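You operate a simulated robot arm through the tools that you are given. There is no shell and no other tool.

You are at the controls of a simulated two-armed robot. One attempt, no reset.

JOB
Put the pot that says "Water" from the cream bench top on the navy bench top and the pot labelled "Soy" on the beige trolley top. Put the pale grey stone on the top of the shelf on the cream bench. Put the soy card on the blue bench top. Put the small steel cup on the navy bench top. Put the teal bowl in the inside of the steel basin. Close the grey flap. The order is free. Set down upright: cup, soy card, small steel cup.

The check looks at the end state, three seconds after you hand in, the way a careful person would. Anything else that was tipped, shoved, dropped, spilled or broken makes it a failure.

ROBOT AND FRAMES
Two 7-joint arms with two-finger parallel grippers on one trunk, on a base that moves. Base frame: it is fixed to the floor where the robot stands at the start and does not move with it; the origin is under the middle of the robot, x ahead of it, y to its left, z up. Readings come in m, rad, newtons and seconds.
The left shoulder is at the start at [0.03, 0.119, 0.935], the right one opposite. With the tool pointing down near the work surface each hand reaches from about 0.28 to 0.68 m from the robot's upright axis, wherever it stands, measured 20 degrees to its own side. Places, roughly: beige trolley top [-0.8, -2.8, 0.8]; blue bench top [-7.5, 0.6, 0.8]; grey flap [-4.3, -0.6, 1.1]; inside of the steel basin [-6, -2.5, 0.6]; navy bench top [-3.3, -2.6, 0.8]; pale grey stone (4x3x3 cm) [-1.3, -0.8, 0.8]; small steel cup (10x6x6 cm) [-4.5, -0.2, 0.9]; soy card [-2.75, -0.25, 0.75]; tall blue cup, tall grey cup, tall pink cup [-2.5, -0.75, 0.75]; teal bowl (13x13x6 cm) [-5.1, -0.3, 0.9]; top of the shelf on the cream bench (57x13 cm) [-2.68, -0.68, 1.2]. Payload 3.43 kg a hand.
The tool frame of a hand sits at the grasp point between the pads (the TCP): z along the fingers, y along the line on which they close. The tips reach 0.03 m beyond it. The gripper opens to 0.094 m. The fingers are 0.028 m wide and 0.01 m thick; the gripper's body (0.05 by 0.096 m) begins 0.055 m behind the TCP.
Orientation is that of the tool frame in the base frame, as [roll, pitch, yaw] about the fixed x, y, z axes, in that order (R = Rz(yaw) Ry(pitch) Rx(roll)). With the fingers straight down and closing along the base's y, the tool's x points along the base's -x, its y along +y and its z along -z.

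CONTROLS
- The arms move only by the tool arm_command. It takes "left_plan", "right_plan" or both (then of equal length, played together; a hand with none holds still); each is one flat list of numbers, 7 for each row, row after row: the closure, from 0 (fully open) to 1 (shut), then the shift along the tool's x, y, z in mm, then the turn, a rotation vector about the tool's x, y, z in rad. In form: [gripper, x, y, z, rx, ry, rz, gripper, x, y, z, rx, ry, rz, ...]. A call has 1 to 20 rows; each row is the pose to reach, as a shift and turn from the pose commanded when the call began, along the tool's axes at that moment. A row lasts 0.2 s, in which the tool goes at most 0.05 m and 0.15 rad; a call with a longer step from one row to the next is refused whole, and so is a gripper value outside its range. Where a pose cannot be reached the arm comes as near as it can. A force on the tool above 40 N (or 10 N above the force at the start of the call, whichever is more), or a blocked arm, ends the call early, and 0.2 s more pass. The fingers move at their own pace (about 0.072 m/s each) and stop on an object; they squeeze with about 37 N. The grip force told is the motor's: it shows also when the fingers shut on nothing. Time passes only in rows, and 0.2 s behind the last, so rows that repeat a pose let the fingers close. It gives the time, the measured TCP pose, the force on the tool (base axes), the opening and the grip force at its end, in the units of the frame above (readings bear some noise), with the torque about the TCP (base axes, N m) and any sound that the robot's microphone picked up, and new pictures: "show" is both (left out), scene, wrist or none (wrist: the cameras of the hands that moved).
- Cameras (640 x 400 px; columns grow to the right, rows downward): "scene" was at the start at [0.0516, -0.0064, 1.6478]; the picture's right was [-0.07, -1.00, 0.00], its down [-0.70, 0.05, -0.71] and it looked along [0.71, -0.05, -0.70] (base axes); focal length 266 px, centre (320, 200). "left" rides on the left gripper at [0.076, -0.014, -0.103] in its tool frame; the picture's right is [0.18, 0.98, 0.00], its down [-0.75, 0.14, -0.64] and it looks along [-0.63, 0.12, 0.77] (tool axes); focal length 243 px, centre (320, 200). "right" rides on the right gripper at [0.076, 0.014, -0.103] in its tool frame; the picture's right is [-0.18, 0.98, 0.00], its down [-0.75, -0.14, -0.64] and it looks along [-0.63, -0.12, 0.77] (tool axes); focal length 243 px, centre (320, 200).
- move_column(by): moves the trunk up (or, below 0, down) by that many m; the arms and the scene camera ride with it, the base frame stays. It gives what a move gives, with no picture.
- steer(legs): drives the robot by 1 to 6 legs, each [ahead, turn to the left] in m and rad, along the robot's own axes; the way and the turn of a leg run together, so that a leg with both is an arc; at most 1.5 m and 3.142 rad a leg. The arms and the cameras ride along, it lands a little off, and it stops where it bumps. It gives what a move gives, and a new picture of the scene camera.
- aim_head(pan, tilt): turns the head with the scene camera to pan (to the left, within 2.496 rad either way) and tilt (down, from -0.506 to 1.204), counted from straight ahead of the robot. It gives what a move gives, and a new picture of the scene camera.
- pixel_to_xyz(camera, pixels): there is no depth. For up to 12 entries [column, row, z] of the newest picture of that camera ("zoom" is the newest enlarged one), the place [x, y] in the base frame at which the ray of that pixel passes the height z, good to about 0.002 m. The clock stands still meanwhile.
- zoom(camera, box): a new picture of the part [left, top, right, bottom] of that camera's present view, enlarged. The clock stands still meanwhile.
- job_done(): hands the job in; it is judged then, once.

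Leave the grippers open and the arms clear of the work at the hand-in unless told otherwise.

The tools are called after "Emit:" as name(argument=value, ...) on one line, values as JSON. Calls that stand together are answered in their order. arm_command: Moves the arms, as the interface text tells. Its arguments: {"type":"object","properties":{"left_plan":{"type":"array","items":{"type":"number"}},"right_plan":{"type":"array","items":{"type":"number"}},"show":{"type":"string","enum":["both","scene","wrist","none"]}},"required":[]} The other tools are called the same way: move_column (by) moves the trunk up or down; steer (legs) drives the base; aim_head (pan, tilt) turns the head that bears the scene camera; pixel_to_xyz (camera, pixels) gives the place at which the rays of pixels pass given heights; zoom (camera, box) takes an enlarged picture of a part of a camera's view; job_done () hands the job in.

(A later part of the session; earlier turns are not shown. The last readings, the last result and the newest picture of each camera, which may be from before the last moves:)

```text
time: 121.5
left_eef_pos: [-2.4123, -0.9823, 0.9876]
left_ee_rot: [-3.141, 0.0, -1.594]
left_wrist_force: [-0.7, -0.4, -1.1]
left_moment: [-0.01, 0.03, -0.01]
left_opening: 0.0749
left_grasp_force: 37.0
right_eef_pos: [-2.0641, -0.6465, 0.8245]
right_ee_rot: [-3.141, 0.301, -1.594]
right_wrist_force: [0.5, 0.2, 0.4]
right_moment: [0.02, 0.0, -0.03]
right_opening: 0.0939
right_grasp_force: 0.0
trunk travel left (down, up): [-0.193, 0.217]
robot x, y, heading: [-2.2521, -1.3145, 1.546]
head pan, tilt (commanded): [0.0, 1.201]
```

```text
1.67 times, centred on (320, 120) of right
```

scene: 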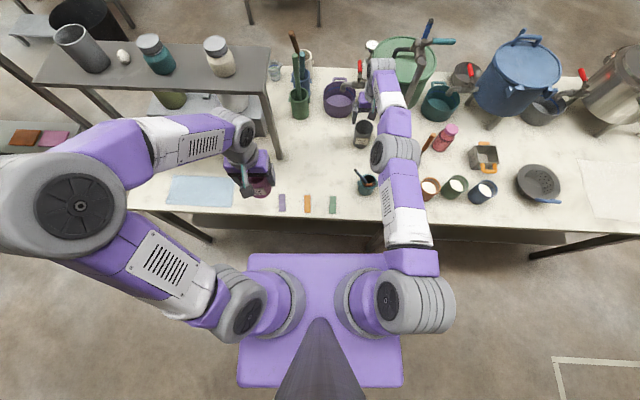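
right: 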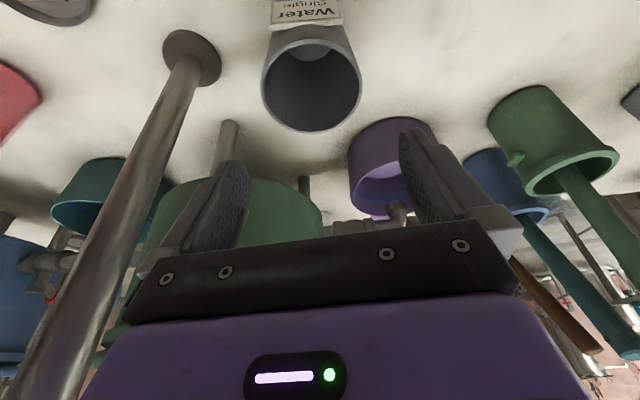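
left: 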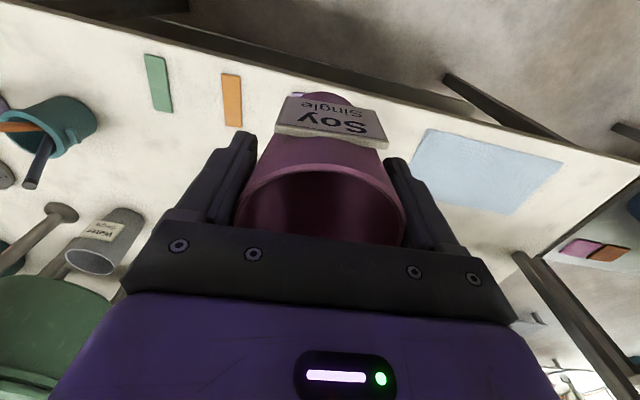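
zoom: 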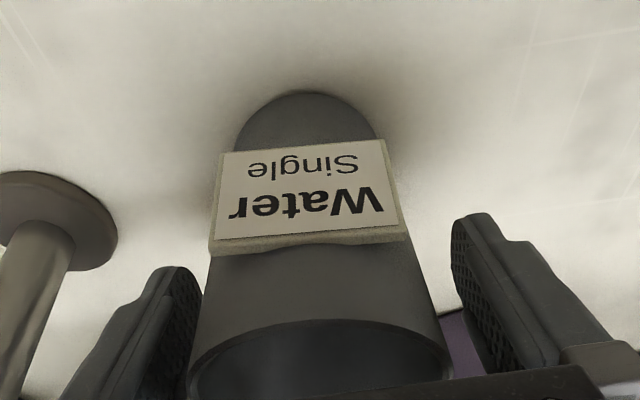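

The cup stands between the fingers with no contact force. I close the right hand.

Emit:
arm_command(right_plan=[0.15, 0, 0, 0, 0, 0, 0, 0.5, 0, 0, 0, 0, 0, 0, 1, 0, 0, 0, 0, 0, 0, 1, 0, 0, 0, 0, 0, 0, 1, 0, 0, 0, 0, 0, 0], show="wrist")

```text
time: 122.7
left_eef_pos: [-2.4114, -0.9814, 0.9888]
left_ee_rot: [3.141, 0.0, -1.594]
left_wrist_force: [-0.6, -0.3, -0.7]
left_moment: [-0.01, -0.03, -0.02]
left_opening: 0.0749
left_grasp_force: 37.1
right_eef_pos: [-2.0648, -0.6458, 0.8242]
right_ee_rot: [3.141, 0.3, -1.593]
right_wrist_force: [-0.3, -0.4, 1.3]
right_moment: [0.01, 0.1, -0.01]
right_opening: 0.077
right_grasp_force: 37.1
trunk travel left (down, up): [-0.193, 0.217]
robot x, y, heading: [-2.2486, -1.3178, 1.546]
head pan, tilt (commanded): [0.0, 1.201]
```

right: 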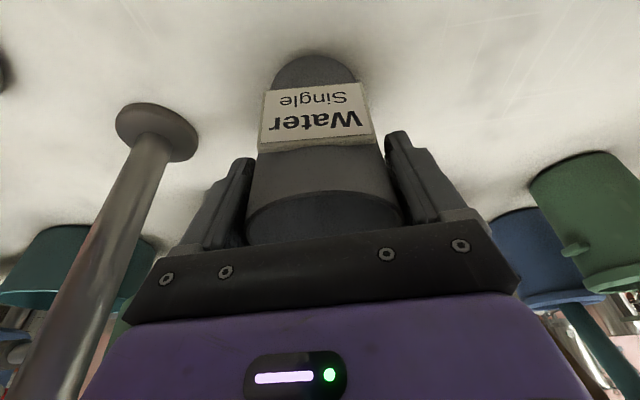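

Water is gripped (opening 0.077). I raise the trunk by 0.2 m to lift it straight up.

Emit:
move_column(by=0.2)

Emit:
arm_command(right_plan=[1, 36, 0, -11, 0, 0, 0, 1, 72, 0, -22, 0, 0, 0, 1, 108, 0, -33, 0, 0, 0, 1, 144, 0, -44, 0, 0, 0, 1, 180, 0, -55, 0, 0.1, 0, 1, 216, 0, -66, 0, 0.2, 0, 1, 252, 0, -78, 0, 0.3, 0, 1, 287, 10, -89, 0, 0.3, 0, 1, 300, 20, -95, 0, 0.3, 0, 1, 300, 20, -95, 0, 0.3, 0], show="both")

```text
time: 124.8
left_eef_pos: [-2.412, -0.982, 1.1874]
left_ee_rot: [3.141, 0.0, -1.593]
left_wrist_force: [0.0, -0.4, -0.5]
left_moment: [-0.01, 0.02, 0.0]
left_opening: 0.0748
left_grasp_force: 37.1
right_eef_pos: [-2.0638, -0.6455, 1.0245]
right_ee_rot: [3.141, 0.3, -1.594]
right_wrist_force: [-0.2, 0.1, -0.9]
right_moment: [-0.02, 0.0, 0.0]
right_opening: 0.0769
right_grasp_force: 37.5
trunk travel left (down, up): [-0.393, 0.017]
robot x, y, heading: [-2.248, -1.3133, 1.547]
head pan, tilt (commanded): [0.0, 1.201]
```

```text
time: 127.0
left_eef_pos: [-2.4131, -0.9818, 1.1883]
left_ee_rot: [3.141, -0.001, -1.594]
left_wrist_force: [-0.4, -0.3, -0.1]
left_moment: [-0.03, -0.03, -0.01]
left_opening: 0.0747
left_grasp_force: 37.2
right_eef_pos: [-2.0913, -0.962, 1.026]
right_ee_rot: [3.142, -0.001, -1.593]
right_wrist_force: [0.3, -0.2, -1.2]
right_moment: [-0.03, 0.03, 0.02]
right_opening: 0.0766
right_grasp_force: 36.9
trunk travel left (down, up): [-0.393, 0.017]
robot x, y, heading: [-2.2494, -1.3161, 1.547]
head pan, tilt (commanded): [0.0, 1.201]
```

scene: 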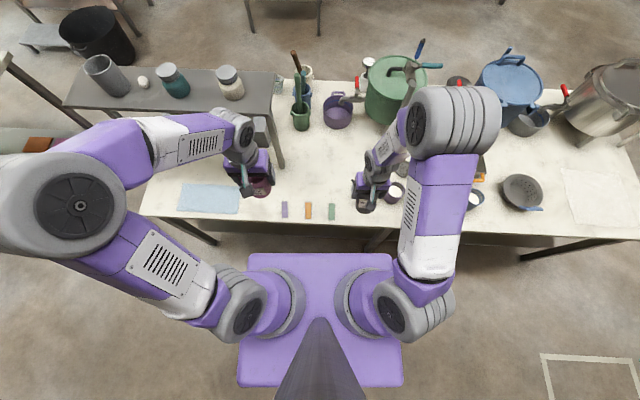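
right: 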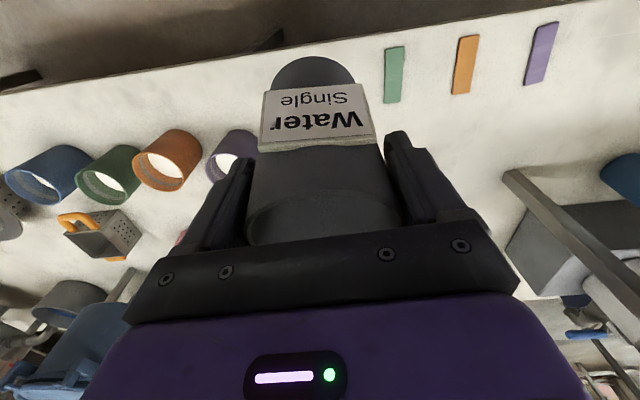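

Both cups are held. Next is the navy bench (−3.3, −2.6). I back off and look west and south-west to plan the way.

Emit:
steer(legs=[[-0.25, 0]])

Emit:
aim_head(pan=1.4, tilt=0.5)

Emit:
aim_head(pan=2.4, tilt=0.5)

```text
time: 128.9
left_eef_pos: [-2.419, -1.2279, 1.1885]
left_ee_rot: [-3.142, 0.001, -1.591]
left_wrist_force: [-0.9, -1.0, -0.9]
left_moment: [-0.01, 0.01, -0.02]
left_opening: 0.0748
left_grasp_force: 37.0
right_eef_pos: [-2.0967, -1.2074, 1.027]
right_ee_rot: [-3.141, 0.0, -1.588]
right_wrist_force: [0.3, 0.4, -0.2]
right_moment: [0.03, 0.0, -0.02]
right_opening: 0.0764
right_grasp_force: 37.1
trunk travel left (down, up): [-0.393, 0.017]
robot x, y, heading: [-2.2563, -1.5634, 1.553]
head pan, tilt (commanded): [0.0, 1.201]
```

scene: 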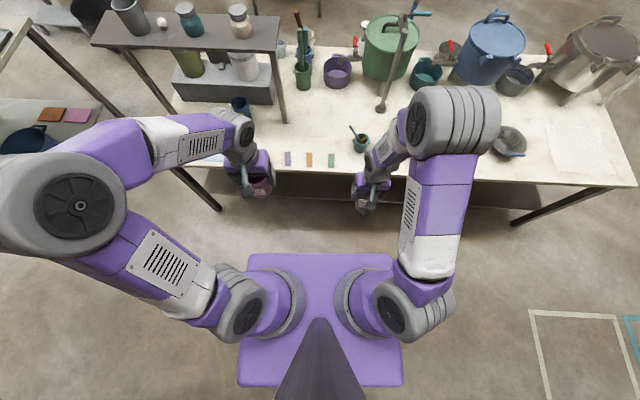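

```text
time: 130.4
left_eef_pos: [-2.4184, -1.2284, 1.1869]
left_ee_rot: [-3.141, 0.001, -1.59]
left_wrist_force: [0.9, 0.1, -0.6]
left_moment: [-0.02, 0.01, 0.01]
left_opening: 0.0748
left_grasp_force: 37.0
right_eef_pos: [-2.098, -1.2063, 1.0273]
right_ee_rot: [3.141, 0.001, -1.589]
right_wrist_force: [0.0, -0.4, -0.7]
right_moment: [-0.02, 0.0, -0.01]
right_opening: 0.0764
right_grasp_force: 37.1
trunk travel left (down, up): [-0.393, 0.017]
robot x, y, heading: [-2.2586, -1.5593, 1.554]
head pan, tilt (commanded): [1.4, 0.499]
```

scene: 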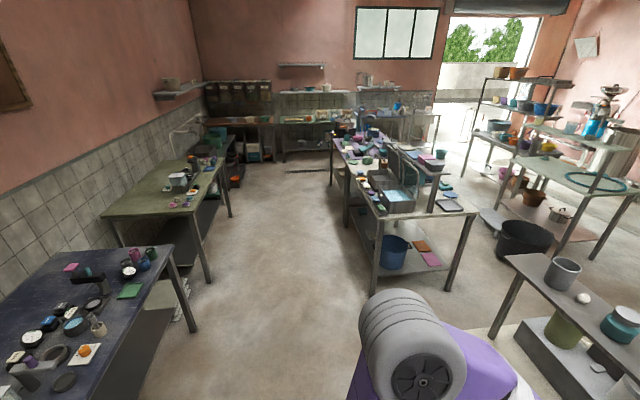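

```text
time: 131.7
left_eef_pos: [-2.419, -1.2273, 1.1881]
left_ee_rot: [-3.141, 0.0, -1.59]
left_wrist_force: [-0.5, 0.3, -0.3]
left_moment: [-0.04, -0.04, 0.0]
left_opening: 0.0751
left_grasp_force: 37.2
right_eef_pos: [-2.0971, -1.2068, 1.0258]
right_ee_rot: [-3.142, 0.0, -1.591]
right_wrist_force: [0.3, -0.2, -0.9]
right_moment: [-0.01, 0.01, -0.01]
right_opening: 0.0767
right_grasp_force: 37.6
trunk travel left (down, up): [-0.393, 0.017]
robot x, y, heading: [-2.256, -1.5611, 1.554]
head pan, tilt (commanded): [2.4, 0.499]
```

scene: 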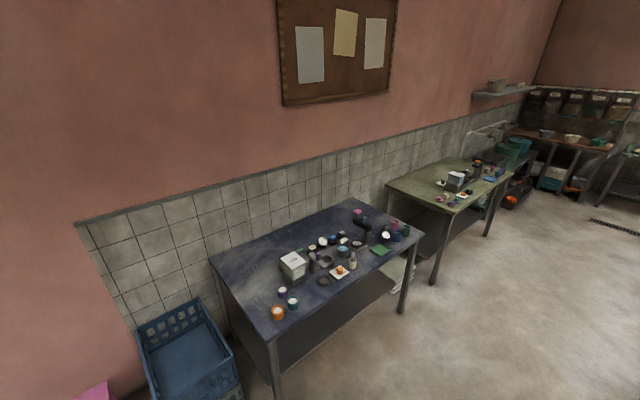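

I see the navy bench clearly; its back-left part, around (260–320, 225–265), is free. I measure the bench and the free area.

Emit:
pixel_to_xyz(camera="scene", pixels=[[275, 340, 0.8], [212, 258, 0.8], [350, 200, 0.8], [423, 235, 0.8], [278, 318, 0.8], [294, 275, 0.8], [282, 295, 0.8], [310, 245, 0.8], [265, 260, 0.8], [240, 290, 0.8], [358, 218, 0.8], [232, 372, 0.0]])

Emit:
zoom(camera="scene", box=[200, 190, 440, 350])

```text
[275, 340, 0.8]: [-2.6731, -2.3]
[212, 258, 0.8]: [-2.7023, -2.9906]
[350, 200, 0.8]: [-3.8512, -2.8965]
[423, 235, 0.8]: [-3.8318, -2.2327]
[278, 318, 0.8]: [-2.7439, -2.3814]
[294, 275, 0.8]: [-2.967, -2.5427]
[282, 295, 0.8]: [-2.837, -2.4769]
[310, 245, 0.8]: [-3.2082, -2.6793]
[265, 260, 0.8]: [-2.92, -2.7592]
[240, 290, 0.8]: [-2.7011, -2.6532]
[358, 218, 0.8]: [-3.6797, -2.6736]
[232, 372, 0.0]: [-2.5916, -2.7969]
```

```text
2.50 times, centred on (320, 270) of scene
```

zoom: 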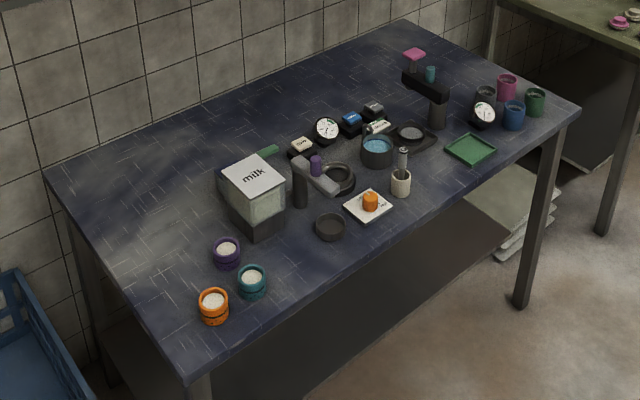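

Emit:
pixel_to_xyz(camera="zoom", pixels=[[130, 230, 0.8], [150, 260, 0.8], [170, 290, 0.8], [165, 225, 0.8], [213, 318, 0.8], [226, 266, 0.8], [252, 295, 0.8], [235, 225, 0.8], [257, 238, 0.8], [140, 190, 0.8], [200, 170, 0.8], [285, 120, 0.8]])

```text
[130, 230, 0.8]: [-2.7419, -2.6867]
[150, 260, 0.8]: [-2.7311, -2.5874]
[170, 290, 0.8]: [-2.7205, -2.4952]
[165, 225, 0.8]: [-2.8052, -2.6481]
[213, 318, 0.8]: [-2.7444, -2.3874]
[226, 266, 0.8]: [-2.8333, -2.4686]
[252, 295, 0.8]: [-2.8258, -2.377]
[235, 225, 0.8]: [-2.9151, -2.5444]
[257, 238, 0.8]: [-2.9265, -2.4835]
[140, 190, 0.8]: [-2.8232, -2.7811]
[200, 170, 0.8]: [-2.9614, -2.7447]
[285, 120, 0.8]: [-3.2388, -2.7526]
```

The free patch on the navy bench is x −2.88…−2.70, y −2.9…−2.52. I aim to set Water at about (−2.79, −2.60) with the right hand, standing near (−2.58, −1.95) facing south. I drive there.

Emit:
steer(legs=[[0, 2.464], [0.47, 0], [0, 0.695]])

Emit:
aim_head(pan=-0.1, tilt=0.7)

```text
time: 142.0
left_eef_pos: [-2.4224, -2.2338, 1.1877]
left_ee_rot: [3.141, -0.001, 1.512]
left_wrist_force: [-0.7, -0.1, -1.4]
left_moment: [0.04, -0.04, -0.01]
left_opening: 0.0747
left_grasp_force: 37.0
right_eef_pos: [-2.7438, -2.2439, 1.0248]
right_ee_rot: [3.141, 0.001, 1.517]
right_wrist_force: [0.4, 0.5, -0.4]
right_moment: [-0.01, -0.02, 0.01]
right_opening: 0.0761
right_grasp_force: 36.9
trunk travel left (down, up): [-0.393, 0.017]
robot x, y, heading: [-2.5706, -1.8986, -1.628]
head pan, tilt (commanded): [2.4, 0.499]
```

scene: 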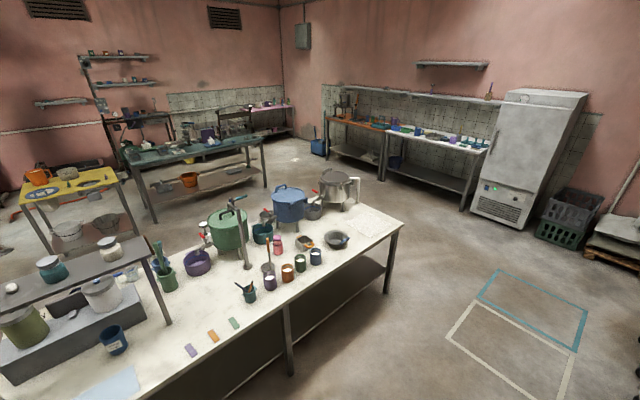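

```text
time: 144.3
left_eef_pos: [-2.4213, -2.2349, 1.189]
left_ee_rot: [3.141, 0.001, 1.513]
left_wrist_force: [0.7, -0.1, -0.2]
left_moment: [0.01, 0.02, 0.0]
left_opening: 0.0749
left_grasp_force: 36.9
right_eef_pos: [-2.7437, -2.2434, 1.0262]
right_ee_rot: [-3.141, 0.0, 1.515]
right_wrist_force: [0.0, -1.0, -1.0]
right_moment: [-0.03, -0.01, -0.01]
right_opening: 0.0763
right_grasp_force: 36.7
trunk travel left (down, up): [-0.393, 0.017]
robot x, y, heading: [-2.5719, -1.8975, -1.625]
head pan, tilt (commanded): [-0.099, 0.7]
```

scene: 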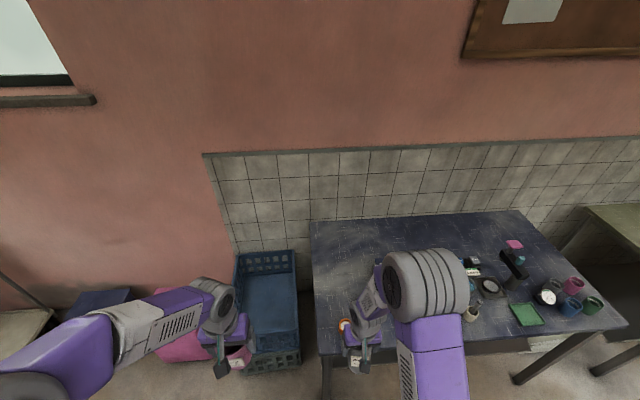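

Emit:
pixel_to_xyz(camera="scene", pixels=[[310, 222, 0.8], [310, 222, 0.75], [322, 355, 0.8], [322, 355, 0.75], [627, 326, 0.8], [627, 326, 0.75], [520, 211, 0.8], [520, 211, 0.75]])

Emit:
zoom(camera="scene", box=[290, 200, 450, 380])

```text
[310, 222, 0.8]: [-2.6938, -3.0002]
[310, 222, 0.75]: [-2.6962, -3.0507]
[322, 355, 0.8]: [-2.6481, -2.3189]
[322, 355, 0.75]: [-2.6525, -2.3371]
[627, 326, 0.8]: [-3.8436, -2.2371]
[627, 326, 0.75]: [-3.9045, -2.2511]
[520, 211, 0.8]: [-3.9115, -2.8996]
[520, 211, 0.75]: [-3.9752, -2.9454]
```

```text
2.22 times, centred on (370, 290) of scene
```

zoom: 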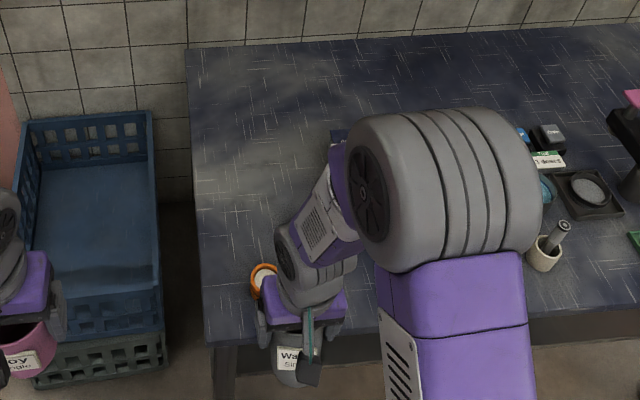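

I drive 0.08 m closer to bring the target within reach, and look again.

Emit:
steer(legs=[[0.08, 0]])

Emit:
aim_head(pan=0.0, tilt=0.9)

```text
time: 145.3
left_eef_pos: [-2.4274, -2.3139, 1.1877]
left_ee_rot: [3.141, -0.003, 1.511]
left_wrist_force: [-0.4, -0.7, 0.2]
left_moment: [0.0, -0.07, -0.01]
left_opening: 0.075
left_grasp_force: 37.1
right_eef_pos: [-2.7491, -2.3216, 1.0259]
right_ee_rot: [3.141, 0.0, 1.511]
right_wrist_force: [-0.3, -0.4, -0.2]
right_moment: [0.0, -0.02, 0.0]
right_opening: 0.0759
right_grasp_force: 37.5
trunk travel left (down, up): [-0.393, 0.017]
robot x, y, heading: [-2.5749, -1.9706, -1.634]
head pan, tilt (commanded): [-0.099, 0.7]
```

scene: 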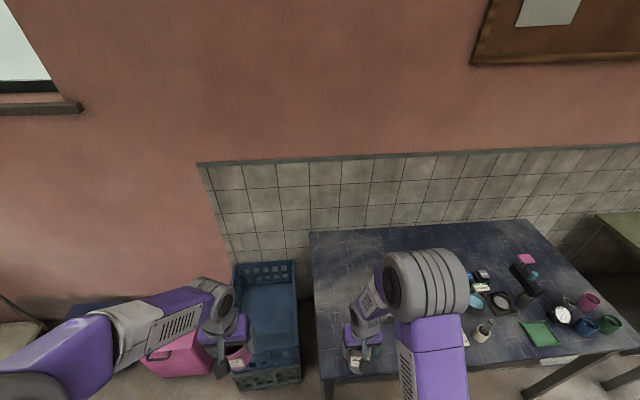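

```text
time: 146.0
left_eef_pos: [-2.4283, -2.3124, 1.1879]
left_ee_rot: [3.141, 0.0, 1.511]
left_wrist_force: [-0.3, 0.6, -0.5]
left_moment: [0.0, 0.03, 0.02]
left_opening: 0.0752
left_grasp_force: 36.9
right_eef_pos: [-2.7489, -2.3212, 1.0257]
right_ee_rot: [3.141, 0.0, 1.51]
right_wrist_force: [0.9, -0.2, -1.0]
right_moment: [0.01, 0.01, -0.04]
right_opening: 0.076
right_grasp_force: 36.8
trunk travel left (down, up): [-0.393, 0.017]
robot x, y, heading: [-2.5767, -1.973, -1.633]
head pan, tilt (commanded): [0.0, 0.901]
```

scene: 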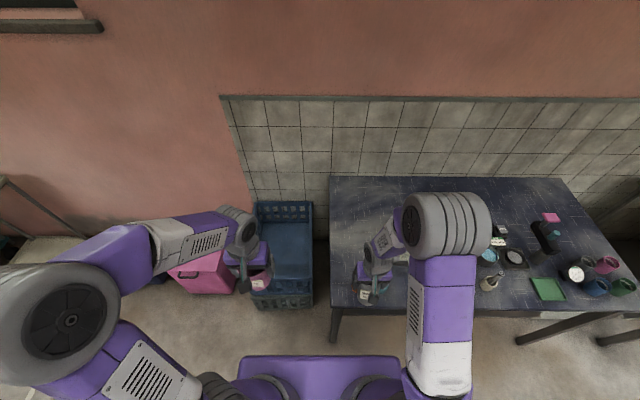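

The bench's left part is free. I move the Water cup above (−2.785, −2.60), re-tilting the hand by −0.3 rad so that the cup is upright again.

Emit:
arm_command(right_plan=[1, -40, -3, 0, 0, -0.1, 0, 1, -80, -6, 0, 0, -0.2, 0, 1, -120, -9, 0, 0, -0.3, 0, 1, -160, -12, 0, 0, -0.3, 0, 1, -200, -14, 0, 0, -0.3, 0, 1, -240, -17, 0, 0, -0.3, 0, 1, -281, -19, 0, 0, -0.3, 0, 1, -281, -19, 0, 0, -0.3, 0], show="both")

```text
time: 147.8
left_eef_pos: [-2.4276, -2.3117, 1.1886]
left_ee_rot: [3.139, -0.001, 1.512]
left_wrist_force: [-0.2, 0.1, -0.3]
left_moment: [0.0, 0.03, 0.01]
left_opening: 0.0749
left_grasp_force: 36.9
right_eef_pos: [-2.7837, -2.5978, 1.0256]
right_ee_rot: [-3.141, 0.302, 1.511]
right_wrist_force: [0.1, -0.3, -0.5]
right_moment: [0.03, 0.01, -0.02]
right_opening: 0.0761
right_grasp_force: 37.2
trunk travel left (down, up): [-0.393, 0.017]
robot x, y, heading: [-2.5745, -1.9733, -1.634]
head pan, tilt (commanded): [0.0, 0.901]
```

scene: 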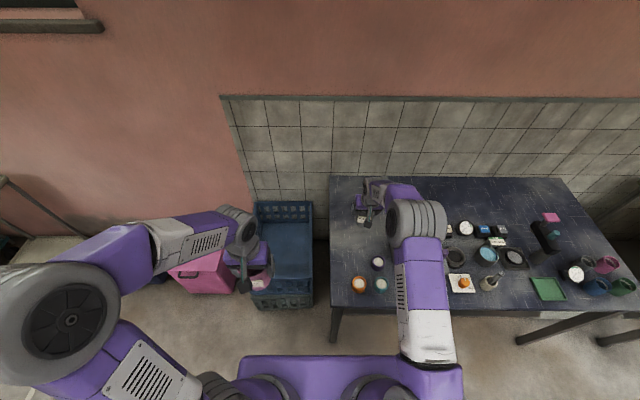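
right: 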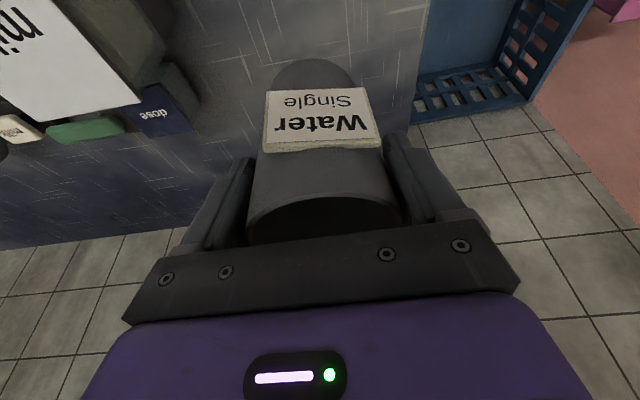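

Jars at (358,283), (381,284), (377,263) are clear of the hand. I lower by the trunk in steps until the cup touches down (expected TCP z≈0.874).

Emit:
move_column(by=-0.13)

Emit:
zoom(camera="right", box=[160, 0, 480, 240])

```text
time: 149.4
left_eef_pos: [-2.4278, -2.3121, 1.0587]
left_ee_rot: [-3.14, -0.001, 1.511]
left_wrist_force: [0.4, 0.0, -0.6]
left_moment: [-0.02, -0.02, -0.01]
left_opening: 0.0748
left_grasp_force: 36.6
right_eef_pos: [-2.7838, -2.5973, 0.896]
right_ee_rot: [3.141, 0.3, 1.511]
right_wrist_force: [-0.2, 0.1, -0.4]
right_moment: [0.0, -0.03, 0.0]
right_opening: 0.0758
right_grasp_force: 36.6
trunk travel left (down, up): [-0.263, 0.147]
robot x, y, heading: [-2.573, -1.9773, -1.624]
head pan, tilt (commanded): [0.0, 0.901]
```

```text
1.67 times, centred on (320, 120) of right
```

zoom: 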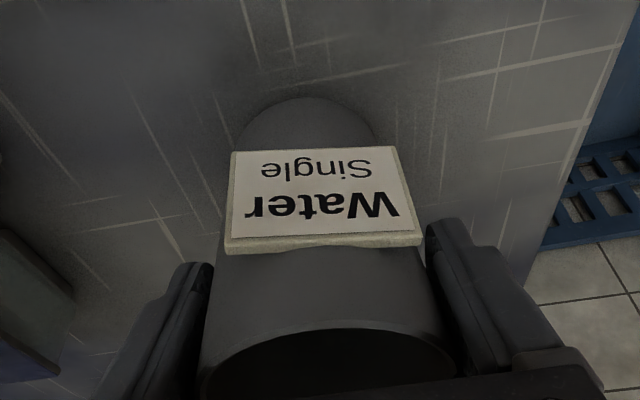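

Emit:
move_column(by=-0.016)

Emit:
move_column(by=-0.004)

```text
time: 150.1
left_eef_pos: [-2.427, -2.3113, 1.0425]
left_ee_rot: [3.14, 0.001, 1.511]
left_wrist_force: [-0.1, 0.0, -0.1]
left_moment: [0.02, -0.02, -0.02]
left_opening: 0.0748
left_grasp_force: 37.1
right_eef_pos: [-2.7845, -2.5983, 0.8848]
right_ee_rot: [-3.14, 0.308, 1.511]
right_wrist_force: [-2.0, 0.4, 21.0]
right_moment: [0.13, -0.34, 0.05]
right_opening: 0.0762
right_grasp_force: 37.2
trunk travel left (down, up): [-0.247, 0.163]
robot x, y, heading: [-2.5771, -1.9746, -1.628]
head pan, tilt (commanded): [0.0, 0.901]
```

```text
time: 150.6
left_eef_pos: [-2.4274, -2.3107, 1.039]
left_ee_rot: [-3.141, 0.002, 1.512]
left_wrist_force: [0.4, 0.1, -1.7]
left_moment: [0.02, 0.0, 0.03]
left_opening: 0.0748
left_grasp_force: 36.9
right_eef_pos: [-2.7843, -2.5991, 0.8817]
right_ee_rot: [3.14, 0.313, 1.511]
right_wrist_force: [-6.5, -2.9, 33.1]
right_moment: [-0.15, -0.11, -0.01]
right_opening: 0.076
right_grasp_force: 37.2
trunk travel left (down, up): [-0.243, 0.167]
robot x, y, heading: [-2.5778, -1.974, -1.626]
head pan, tilt (commanded): [0.0, 0.901]
```

Touchdown: force rose to 21 then 33 N. I ease up 6 mm to relax the pressing, then open the hand.

Emit:
move_column(by=0.007)

Emit:
arm_command(right_plan=[0.15, 0, 0, 0, 0, 0, 0, 0, 0, 0, 0, 0, 0, 0, 0, 0, 0, 0, 0, 0, 0, 0, 0, 0, 0, 0, 0, 0], show="both")

```text
time: 151.1
left_eef_pos: [-2.4268, -2.3109, 1.0449]
left_ee_rot: [-3.14, 0.001, 1.512]
left_wrist_force: [0.5, 1.0, -0.5]
left_moment: [-0.01, -0.01, 0.01]
left_opening: 0.075
left_grasp_force: 37.1
right_eef_pos: [-2.7832, -2.5966, 0.882]
right_ee_rot: [3.14, 0.296, 1.512]
right_wrist_force: [-0.6, -1.5, 10.0]
right_moment: [-0.37, -0.15, -0.01]
right_opening: 0.0759
right_grasp_force: 36.8
trunk travel left (down, up): [-0.25, 0.16]
robot x, y, heading: [-2.5763, -1.974, -1.628]
head pan, tilt (commanded): [0.0, 0.901]
```

```text
time: 152.1
left_eef_pos: [-2.4275, -2.313, 1.045]
left_ee_rot: [3.141, 0.0, 1.511]
left_wrist_force: [0.1, -0.9, -0.5]
left_moment: [0.0, 0.01, 0.01]
left_opening: 0.0747
left_grasp_force: 37.6
right_eef_pos: [-2.7841, -2.5975, 0.8814]
right_ee_rot: [-3.141, 0.301, 1.511]
right_wrist_force: [0.2, -0.5, -0.4]
right_moment: [0.0, -0.01, 0.0]
right_opening: 0.0941
right_grasp_force: 0.1
trunk travel left (down, up): [-0.25, 0.16]
robot x, y, heading: [-2.577, -1.9737, -1.629]
head pan, tilt (commanded): [0.0, 0.901]
```

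scene: 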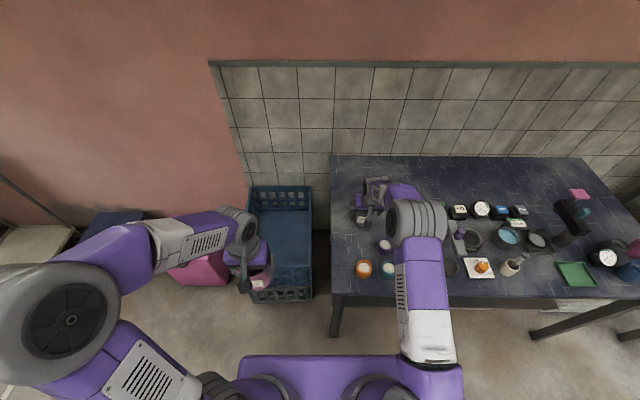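
right: 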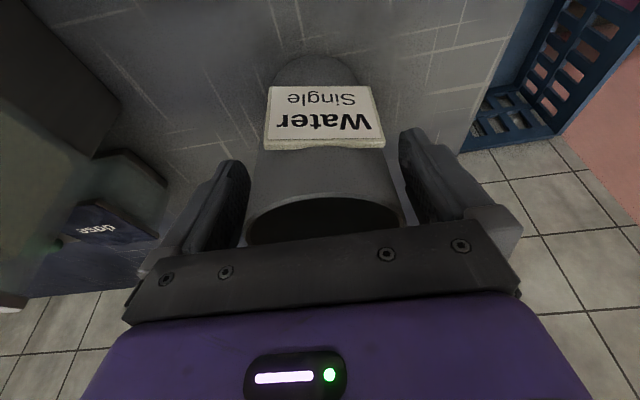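

Released; the cup stands. I raise the trunk straight up by 0.15 m to free the fingers, then withdraw the hand.

Emit:
move_column(by=0.15)

Emit:
arm_command(right_plan=[0, 38, 3, -12, 0, 0, 0, 0, 76, 6, -24, 0, 0, 0, 0, 114, 9, -36, 0, 0, 0, 0, 152, 12, -47, 0, 0.1, 0, 0, 190, 15, -59, 0, 0.2, 0, 0, 228, 17, -71, 0, 0.3, 0, 0, 268, 19, -83, 0, 0.3, 0, 0, 268, 19, -83, 0, 0.3, 0], show="both")

```text
time: 153.9
left_eef_pos: [-2.4274, -2.3129, 1.1947]
left_ee_rot: [-3.141, -0.002, 1.511]
left_wrist_force: [0.0, 0.2, -0.5]
left_moment: [0.0, 0.0, 0.01]
left_opening: 0.0747
left_grasp_force: 36.8
right_eef_pos: [-2.7833, -2.5978, 1.0324]
right_ee_rot: [-3.141, 0.298, 1.51]
right_wrist_force: [-0.7, 0.1, -0.1]
right_moment: [-0.02, 0.02, 0.02]
right_opening: 0.094
right_grasp_force: 0.1
trunk travel left (down, up): [-0.4, 0.01]
robot x, y, heading: [-2.5754, -1.9727, -1.634]
head pan, tilt (commanded): [0.0, 0.901]
```

```text
time: 155.7
left_eef_pos: [-2.4275, -2.3142, 1.1946]
left_ee_rot: [-3.141, -0.003, 1.51]
left_wrist_force: [-0.3, -0.1, -0.7]
left_moment: [0.02, 0.03, 0.01]
left_opening: 0.0748
left_grasp_force: 37.1
right_eef_pos: [-2.7504, -2.3199, 1.0342]
right_ee_rot: [3.141, -0.003, 1.512]
right_wrist_force: [-0.4, 0.1, 0.4]
right_moment: [0.0, 0.01, 0.0]
right_opening: 0.0941
right_grasp_force: 0.1
trunk travel left (down, up): [-0.4, 0.01]
robot x, y, heading: [-2.5753, -1.9711, -1.629]
head pan, tilt (commanded): [0.0, 0.901]
```

scene: 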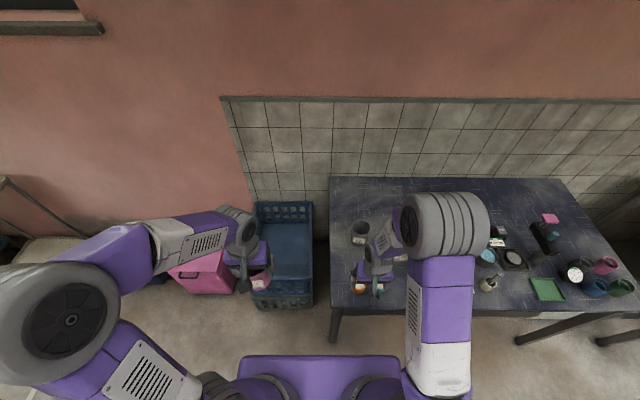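
right: 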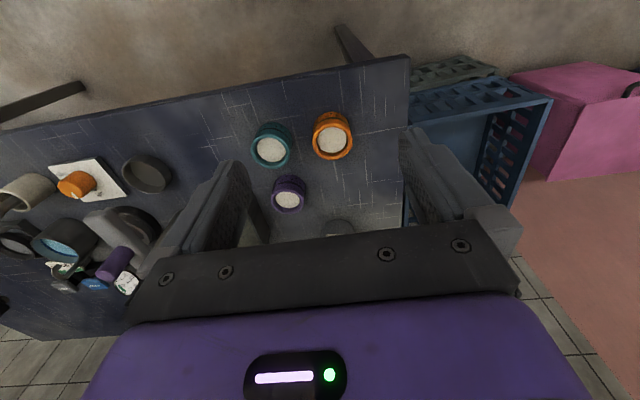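

Water stands upright on the navy bench at (360,228). Now Soy to the beige trolley: I back off, drive east and face the trolley.

Emit:
steer(legs=[[-0.17, 0], [0, 1.63], [1.45, 0], [0.15, 0], [0, -1.57]])

Emit:
aim_head(pan=0.1, tilt=0.75)

```text
time: 172.9
left_eef_pos: [-0.7852, -2.0987, 1.195]
left_ee_rot: [-3.141, -0.001, 1.568]
left_wrist_force: [-0.2, -0.4, -0.7]
left_moment: [0.0, -0.01, -0.03]
left_opening: 0.0749
left_grasp_force: 36.8
right_eef_pos: [-1.1059, -2.1234, 1.0337]
right_ee_rot: [-3.141, 0.001, 1.569]
right_wrist_force: [-0.4, 0.1, 0.7]
right_moment: [0.04, 0.0, 0.0]
right_opening: 0.0941
right_grasp_force: 0.1
trunk travel left (down, up): [-0.4, 0.01]
robot x, y, heading: [-0.9505, -1.7686, -1.571]
head pan, tilt (commanded): [0.0, 0.901]
```

scene: 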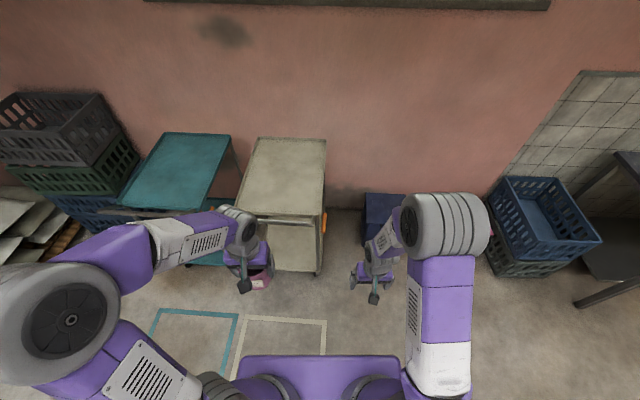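

```text
time: 173.6
left_eef_pos: [-0.7846, -2.0983, 1.1952]
left_ee_rot: [3.141, 0.0, 1.569]
left_wrist_force: [0.3, 0.2, -0.4]
left_moment: [0.05, 0.01, -0.03]
left_opening: 0.0748
left_grasp_force: 36.8
right_eef_pos: [-1.106, -2.1229, 1.0334]
right_ee_rot: [-3.141, -0.001, 1.569]
right_wrist_force: [0.4, 0.3, -0.9]
right_moment: [0.01, 0.01, -0.01]
right_opening: 0.0943
right_grasp_force: 0.0
trunk travel left (down, up): [-0.4, 0.01]
robot x, y, heading: [-0.9547, -1.7656, -1.573]
head pan, tilt (commanded): [0.099, 0.75]
```

scene: 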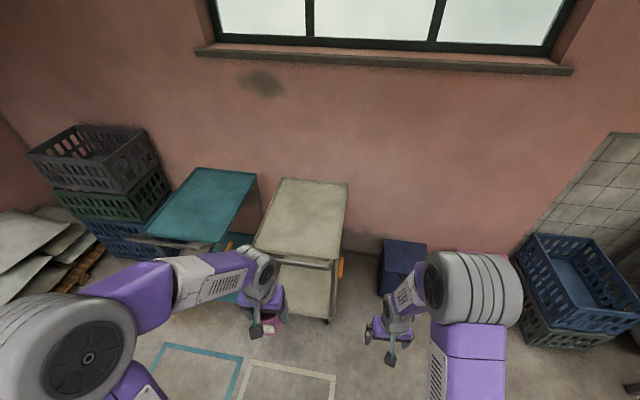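

The beige trolley top spans (255–348, 178–262). I measure it.

Emit:
pixel_to_xyz(camera="scene", pixels=[[285, 178, 0.82], [348, 185, 0.82], [336, 258, 0.82], [255, 246, 0.82], [300, 220, 0.82], [328, 268, 0.82], [328, 320, 0.0]])

Emit:
zoom(camera="scene", box=[220, 160, 380, 330])

```text
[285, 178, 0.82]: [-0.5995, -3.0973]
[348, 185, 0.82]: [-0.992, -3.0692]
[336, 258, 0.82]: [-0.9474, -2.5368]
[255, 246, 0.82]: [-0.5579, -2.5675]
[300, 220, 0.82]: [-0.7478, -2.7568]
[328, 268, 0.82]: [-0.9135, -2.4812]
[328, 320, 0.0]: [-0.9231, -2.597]
```

```text
2.35 times, centred on (300, 245) of scene
```

zoom: 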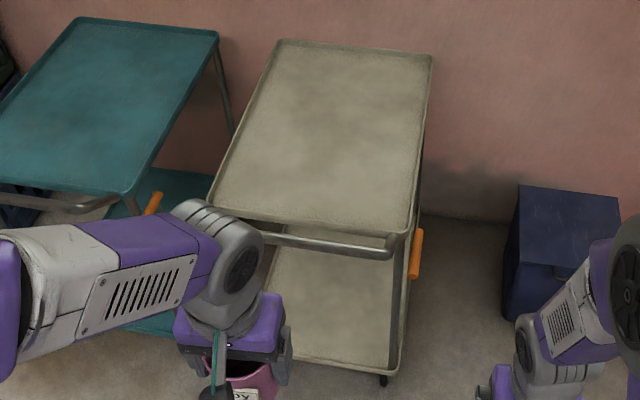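

The trolley top spans x −0.97…−0.57, y −2.55…−3.08, with a handle bar in front at y≈−2.47. I drive 0.29 m ahead, keeping about 0.4 m from the handle.

Emit:
steer(legs=[[0.29, 0]])

Emit:
aim_head(pan=0.15, tilt=0.9)

```text
time: 175.6
left_eef_pos: [-0.7857, -2.3947, 1.1938]
left_ee_rot: [-3.141, -0.001, 1.568]
left_wrist_force: [-0.1, 0.6, -1.5]
left_moment: [0.01, -0.02, 0.0]
left_opening: 0.075
left_grasp_force: 36.9
right_eef_pos: [-1.108, -2.4186, 1.0346]
right_ee_rot: [3.14, -0.002, 1.568]
right_wrist_force: [-0.3, 0.4, 0.2]
right_moment: [0.0, 0.0, 0.01]
right_opening: 0.0939
right_grasp_force: 0.2
trunk travel left (down, up): [-0.4, 0.01]
robot x, y, heading: [-0.9489, -2.0639, -1.577]
head pan, tilt (commanded): [0.099, 0.75]
```

scene: 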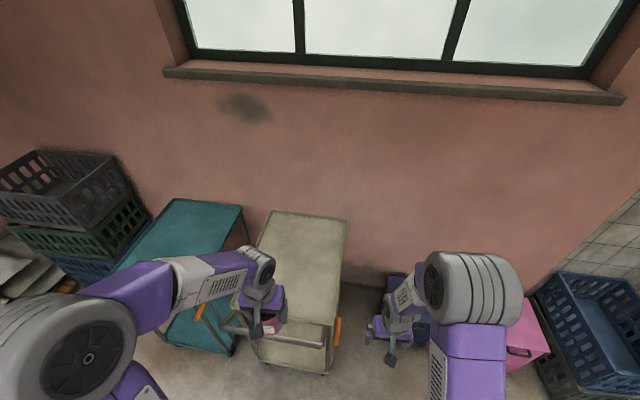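

```text
time: 176.3
left_eef_pos: [-0.7861, -2.396, 1.1947]
left_ee_rot: [-3.141, 0.0, 1.57]
left_wrist_force: [-0.3, -0.3, -0.1]
left_moment: [0.0, -0.01, 0.02]
left_opening: 0.0748
left_grasp_force: 37.2
right_eef_pos: [-1.1062, -2.4199, 1.0337]
right_ee_rot: [-3.141, -0.001, 1.566]
right_wrist_force: [0.1, 0.3, 0.4]
right_moment: [0.01, -0.01, -0.01]
right_opening: 0.0942
right_grasp_force: 0.1
trunk travel left (down, up): [-0.4, 0.01]
robot x, y, heading: [-0.9517, -2.0637, -1.576]
head pan, tilt (commanded): [0.15, 0.901]
```

scene: 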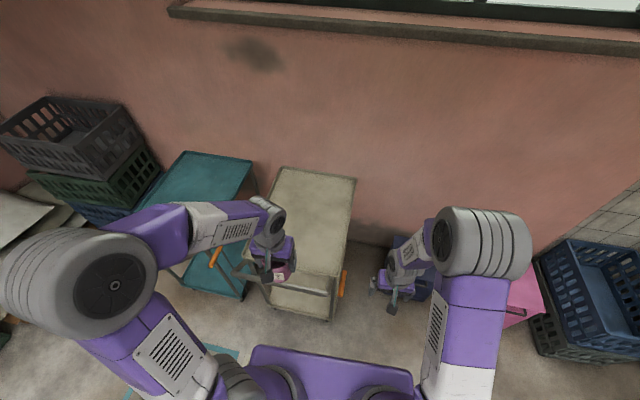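

I bring the Soy cup above (−0.775, −2.68) on the trolley, at z≈1.045.

Emit:
arm_command(left_plan=[1, -35, 1, 19, 0, 0, 0, 1, -71, 3, 38, 0, 0, 0, 1, -106, 4, 57, 0, 0, 0, 1, -142, 5, 76, 0, 0, 0, 1, -177, 7, 95, 0, 0, 0, 1, -213, 8, 114, 0, 0, 0, 1, -248, 10, 133, 0, 0, 0, 1, -284, 11, 150, 0, 0, 0, 1, -284, 11, 150, 0, 0, 0], show="both")

```text
time: 178.3
left_eef_pos: [-0.7764, -2.6771, 1.0455]
left_ee_rot: [3.141, 0.0, 1.566]
left_wrist_force: [0.0, 0.2, -0.5]
left_moment: [0.02, 0.02, 0.02]
left_opening: 0.0749
left_grasp_force: 37.0
right_eef_pos: [-1.1074, -2.4187, 1.0341]
right_ee_rot: [-3.141, -0.001, 1.568]
right_wrist_force: [-0.1, -0.4, 0.1]
right_moment: [-0.04, 0.0, 0.03]
right_opening: 0.0943
right_grasp_force: 0.1
trunk travel left (down, up): [-0.4, 0.01]
robot x, y, heading: [-0.9509, -2.0668, -1.575]
head pan, tilt (commanded): [0.15, 0.901]
```

scene: 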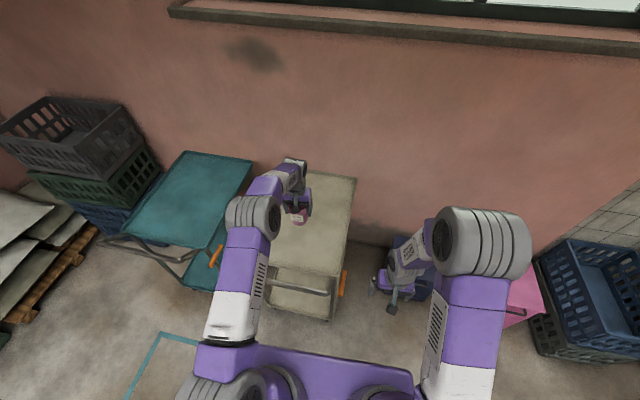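
left: 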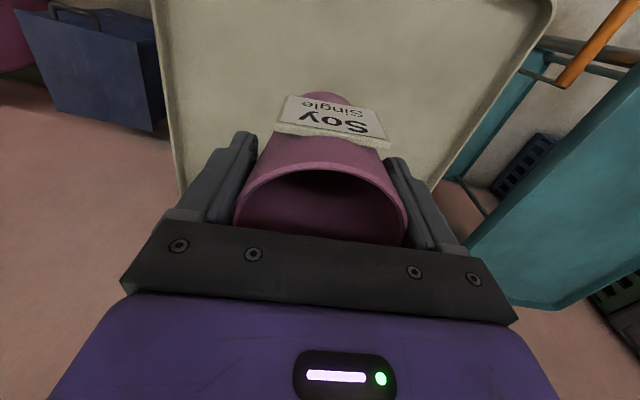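

Over the trolley. I lower by the trunk in steps.

Emit:
move_column(by=-0.13)

Emit:
zoom(camera="left", box=[160, 0, 480, 240])

Emit:
zoom(camera="scene", box=[220, 130, 380, 330])

```text
time: 179.9
left_eef_pos: [-0.7764, -2.678, 0.9148]
left_ee_rot: [-3.141, 0.0, 1.566]
left_wrist_force: [0.3, -0.4, -0.9]
left_moment: [0.0, 0.01, 0.02]
left_opening: 0.0745
left_grasp_force: 36.6
right_eef_pos: [-1.1094, -2.418, 0.9031]
right_ee_rot: [-3.141, 0.001, 1.568]
right_wrist_force: [0.2, 0.0, 0.3]
right_moment: [-0.01, 0.0, 0.0]
right_opening: 0.0939
right_grasp_force: 0.1
trunk travel left (down, up): [-0.27, 0.14]
robot x, y, heading: [-0.9533, -2.0619, -1.57]
head pan, tilt (commanded): [0.15, 0.901]
```

```text
1.67 times, centred on (320, 120) of left
```

zoom: 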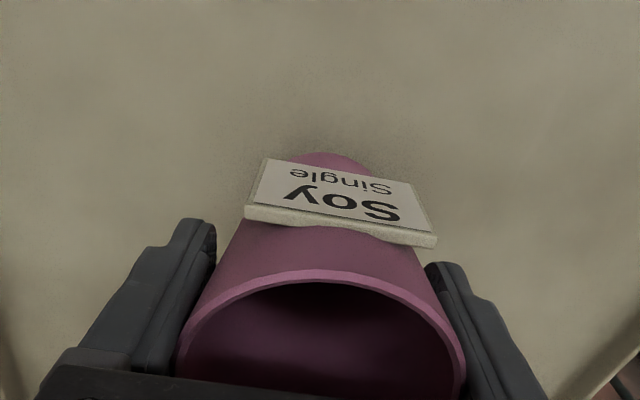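

```text
2.00 times, centred on (300, 230) of scene
```

zoom: 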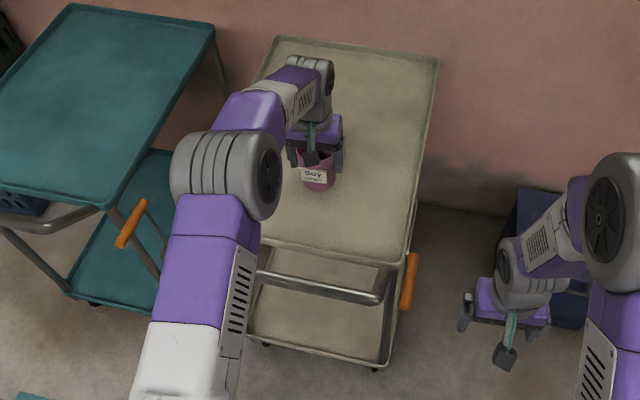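

Emit:
move_column(by=-0.015)

Emit:
move_column(by=-0.008)

```text
time: 180.5
left_eef_pos: [-0.7765, -2.6773, 0.8997]
left_ee_rot: [3.141, 0.0, 1.566]
left_wrist_force: [0.8, -0.7, -1.0]
left_moment: [-0.04, 0.01, -0.01]
left_opening: 0.0747
left_grasp_force: 36.8
right_eef_pos: [-1.1068, -2.4197, 0.8882]
right_ee_rot: [-3.142, -0.002, 1.567]
right_wrist_force: [-0.5, 0.1, -0.7]
right_moment: [0.0, -0.01, -0.01]
right_opening: 0.094
right_grasp_force: 0.0
trunk travel left (down, up): [-0.255, 0.155]
robot x, y, heading: [-0.9547, -2.066, -1.572]
head pan, tilt (commanded): [0.15, 0.901]
```

```text
time: 181.1
left_eef_pos: [-0.7754, -2.6791, 0.8916]
left_ee_rot: [-3.141, -0.001, 1.567]
left_wrist_force: [-0.4, -0.2, -0.8]
left_moment: [0.03, 0.0, 0.0]
left_opening: 0.075
left_grasp_force: 37.0
right_eef_pos: [-1.1062, -2.419, 0.881]
right_ee_rot: [-3.14, 0.002, 1.568]
right_wrist_force: [-0.1, 0.2, 0.5]
right_moment: [0.01, -0.01, 0.01]
right_opening: 0.094
right_grasp_force: 0.1
trunk travel left (down, up): [-0.247, 0.163]
robot x, y, heading: [-0.9513, -2.0624, -1.577]
head pan, tilt (commanded): [0.15, 0.901]
```

No contact yet (z 0.892). I lower further in small steps.

Emit:
move_column(by=-0.007)

Emit:
move_column(by=-0.006)

```text
time: 181.6
left_eef_pos: [-0.7763, -2.6786, 0.8842]
left_ee_rot: [3.141, -0.001, 1.568]
left_wrist_force: [-0.6, 0.0, -1.0]
left_moment: [-0.03, -0.03, -0.01]
left_opening: 0.0749
left_grasp_force: 37.0
right_eef_pos: [-1.1077, -2.4176, 0.873]
right_ee_rot: [-3.142, 0.001, 1.567]
right_wrist_force: [0.1, 0.5, 0.0]
right_moment: [0.01, -0.04, -0.02]
right_opening: 0.0939
right_grasp_force: 0.1
trunk travel left (down, up): [-0.24, 0.17]
robot x, y, heading: [-0.9519, -2.062, -1.575]
head pan, tilt (commanded): [0.15, 0.901]
```

```text
time: 182.2
left_eef_pos: [-0.7753, -2.6782, 0.8794]
left_ee_rot: [3.141, -0.002, 1.568]
left_wrist_force: [-0.6, -0.3, -0.5]
left_moment: [0.05, -0.02, 0.01]
left_opening: 0.0748
left_grasp_force: 36.9
right_eef_pos: [-1.109, -2.418, 0.8676]
right_ee_rot: [-3.141, 0.0, 1.568]
right_wrist_force: [-0.4, 0.2, 0.6]
right_moment: [-0.02, -0.02, -0.03]
right_opening: 0.0937
right_grasp_force: 0.1
trunk travel left (down, up): [-0.234, 0.176]
robot x, y, heading: [-0.9548, -2.0635, -1.574]
head pan, tilt (commanded): [0.15, 0.901]
```

Emit:
move_column(by=-0.006)

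Emit:
move_column(by=-0.006)

Emit:
zoom(camera="left", box=[160, 0, 480, 240])

```text
time: 182.7
left_eef_pos: [-0.7761, -2.6787, 0.8778]
left_ee_rot: [3.141, 0.009, 1.567]
left_wrist_force: [2.8, 0.4, 29.2]
left_moment: [0.44, 0.16, -0.06]
left_opening: 0.0749
left_grasp_force: 36.9
right_eef_pos: [-1.1078, -2.4173, 0.8618]
right_ee_rot: [3.142, 0.0, 1.567]
right_wrist_force: [0.3, 0.0, 0.2]
right_moment: [0.02, 0.01, -0.01]
right_opening: 0.0941
right_grasp_force: 0.0
trunk travel left (down, up): [-0.228, 0.182]
robot x, y, heading: [-0.9502, -2.0659, -1.574]
head pan, tilt (commanded): [0.15, 0.901]
```

```text
time: 183.3
left_eef_pos: [-0.7765, -2.6795, 0.8728]
left_ee_rot: [3.141, 0.012, 1.568]
left_wrist_force: [3.7, -5.3, 35.1]
left_moment: [-0.18, 0.05, 0.02]
left_opening: 0.0745
left_grasp_force: 37.2
right_eef_pos: [-1.1061, -2.4169, 0.8559]
right_ee_rot: [3.141, 0.0, 1.568]
right_wrist_force: [0.4, 0.3, -0.4]
right_moment: [-0.01, 0.01, -0.01]
right_opening: 0.0939
right_grasp_force: 0.1
trunk travel left (down, up): [-0.222, 0.188]
robot x, y, heading: [-0.9531, -2.0653, -1.573]
head pan, tilt (commanded): [0.15, 0.901]
```

```text
1.67 times, centred on (320, 120) of left
```

zoom: 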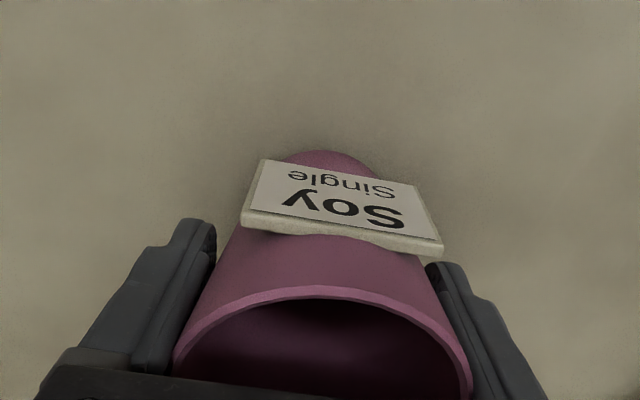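

Touchdown at TCP z≈0.878; I ease up 9 mm and open the left hand.

Emit:
move_column(by=0.009)

Emit:
arm_command(left_plan=[0.15, 0, 0, 0, 0, 0, 0, 0, 0, 0, 0, 0, 0, 0, 0, 0, 0, 0, 0, 0, 0, 0, 0, 0, 0, 0, 0, 0], show="both")

```text
time: 183.9
left_eef_pos: [-0.7768, -2.6761, 0.8741]
left_ee_rot: [-3.141, -0.01, 1.565]
left_wrist_force: [0.1, 0.7, 1.0]
left_moment: [0.02, 0.05, -0.04]
left_opening: 0.0744
left_grasp_force: 37.3
right_eef_pos: [-1.1066, -2.4174, 0.8644]
right_ee_rot: [-3.141, 0.0, 1.567]
right_wrist_force: [-0.3, -0.3, 0.7]
right_moment: [0.03, 0.03, 0.0]
right_opening: 0.0941
right_grasp_force: 0.0
trunk travel left (down, up): [-0.231, 0.179]
robot x, y, heading: [-0.9539, -2.0651, -1.576]
head pan, tilt (commanded): [0.15, 0.901]
```

```text
time: 184.9
left_eef_pos: [-0.7766, -2.6778, 0.8748]
left_ee_rot: [3.141, 0.0, 1.568]
left_wrist_force: [-0.5, -0.1, -0.4]
left_moment: [-0.01, 0.04, 0.0]
left_opening: 0.0938
left_grasp_force: 0.0
right_eef_pos: [-1.1061, -2.4185, 0.8642]
right_ee_rot: [3.141, -0.001, 1.568]
right_wrist_force: [0.3, -0.2, -0.4]
right_moment: [0.0, 0.02, -0.04]
right_opening: 0.094
right_grasp_force: 0.1
trunk travel left (down, up): [-0.231, 0.179]
robot x, y, heading: [-0.9552, -2.0617, -1.577]
head pan, tilt (commanded): [0.15, 0.901]
```

scene: 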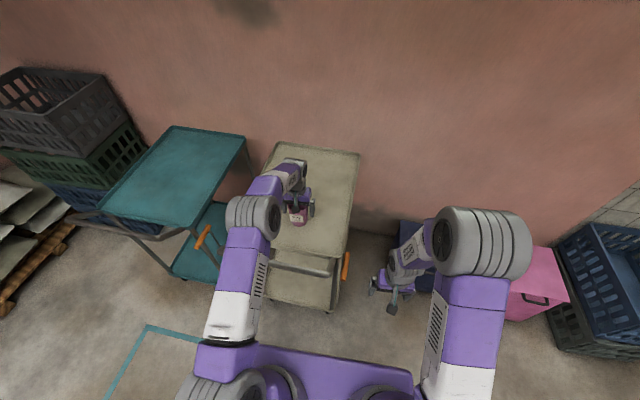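
left: 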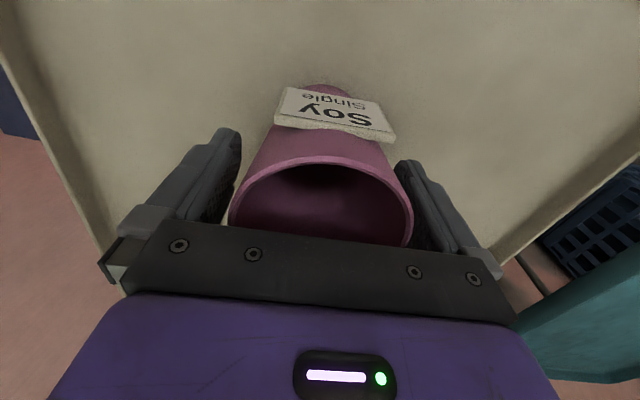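

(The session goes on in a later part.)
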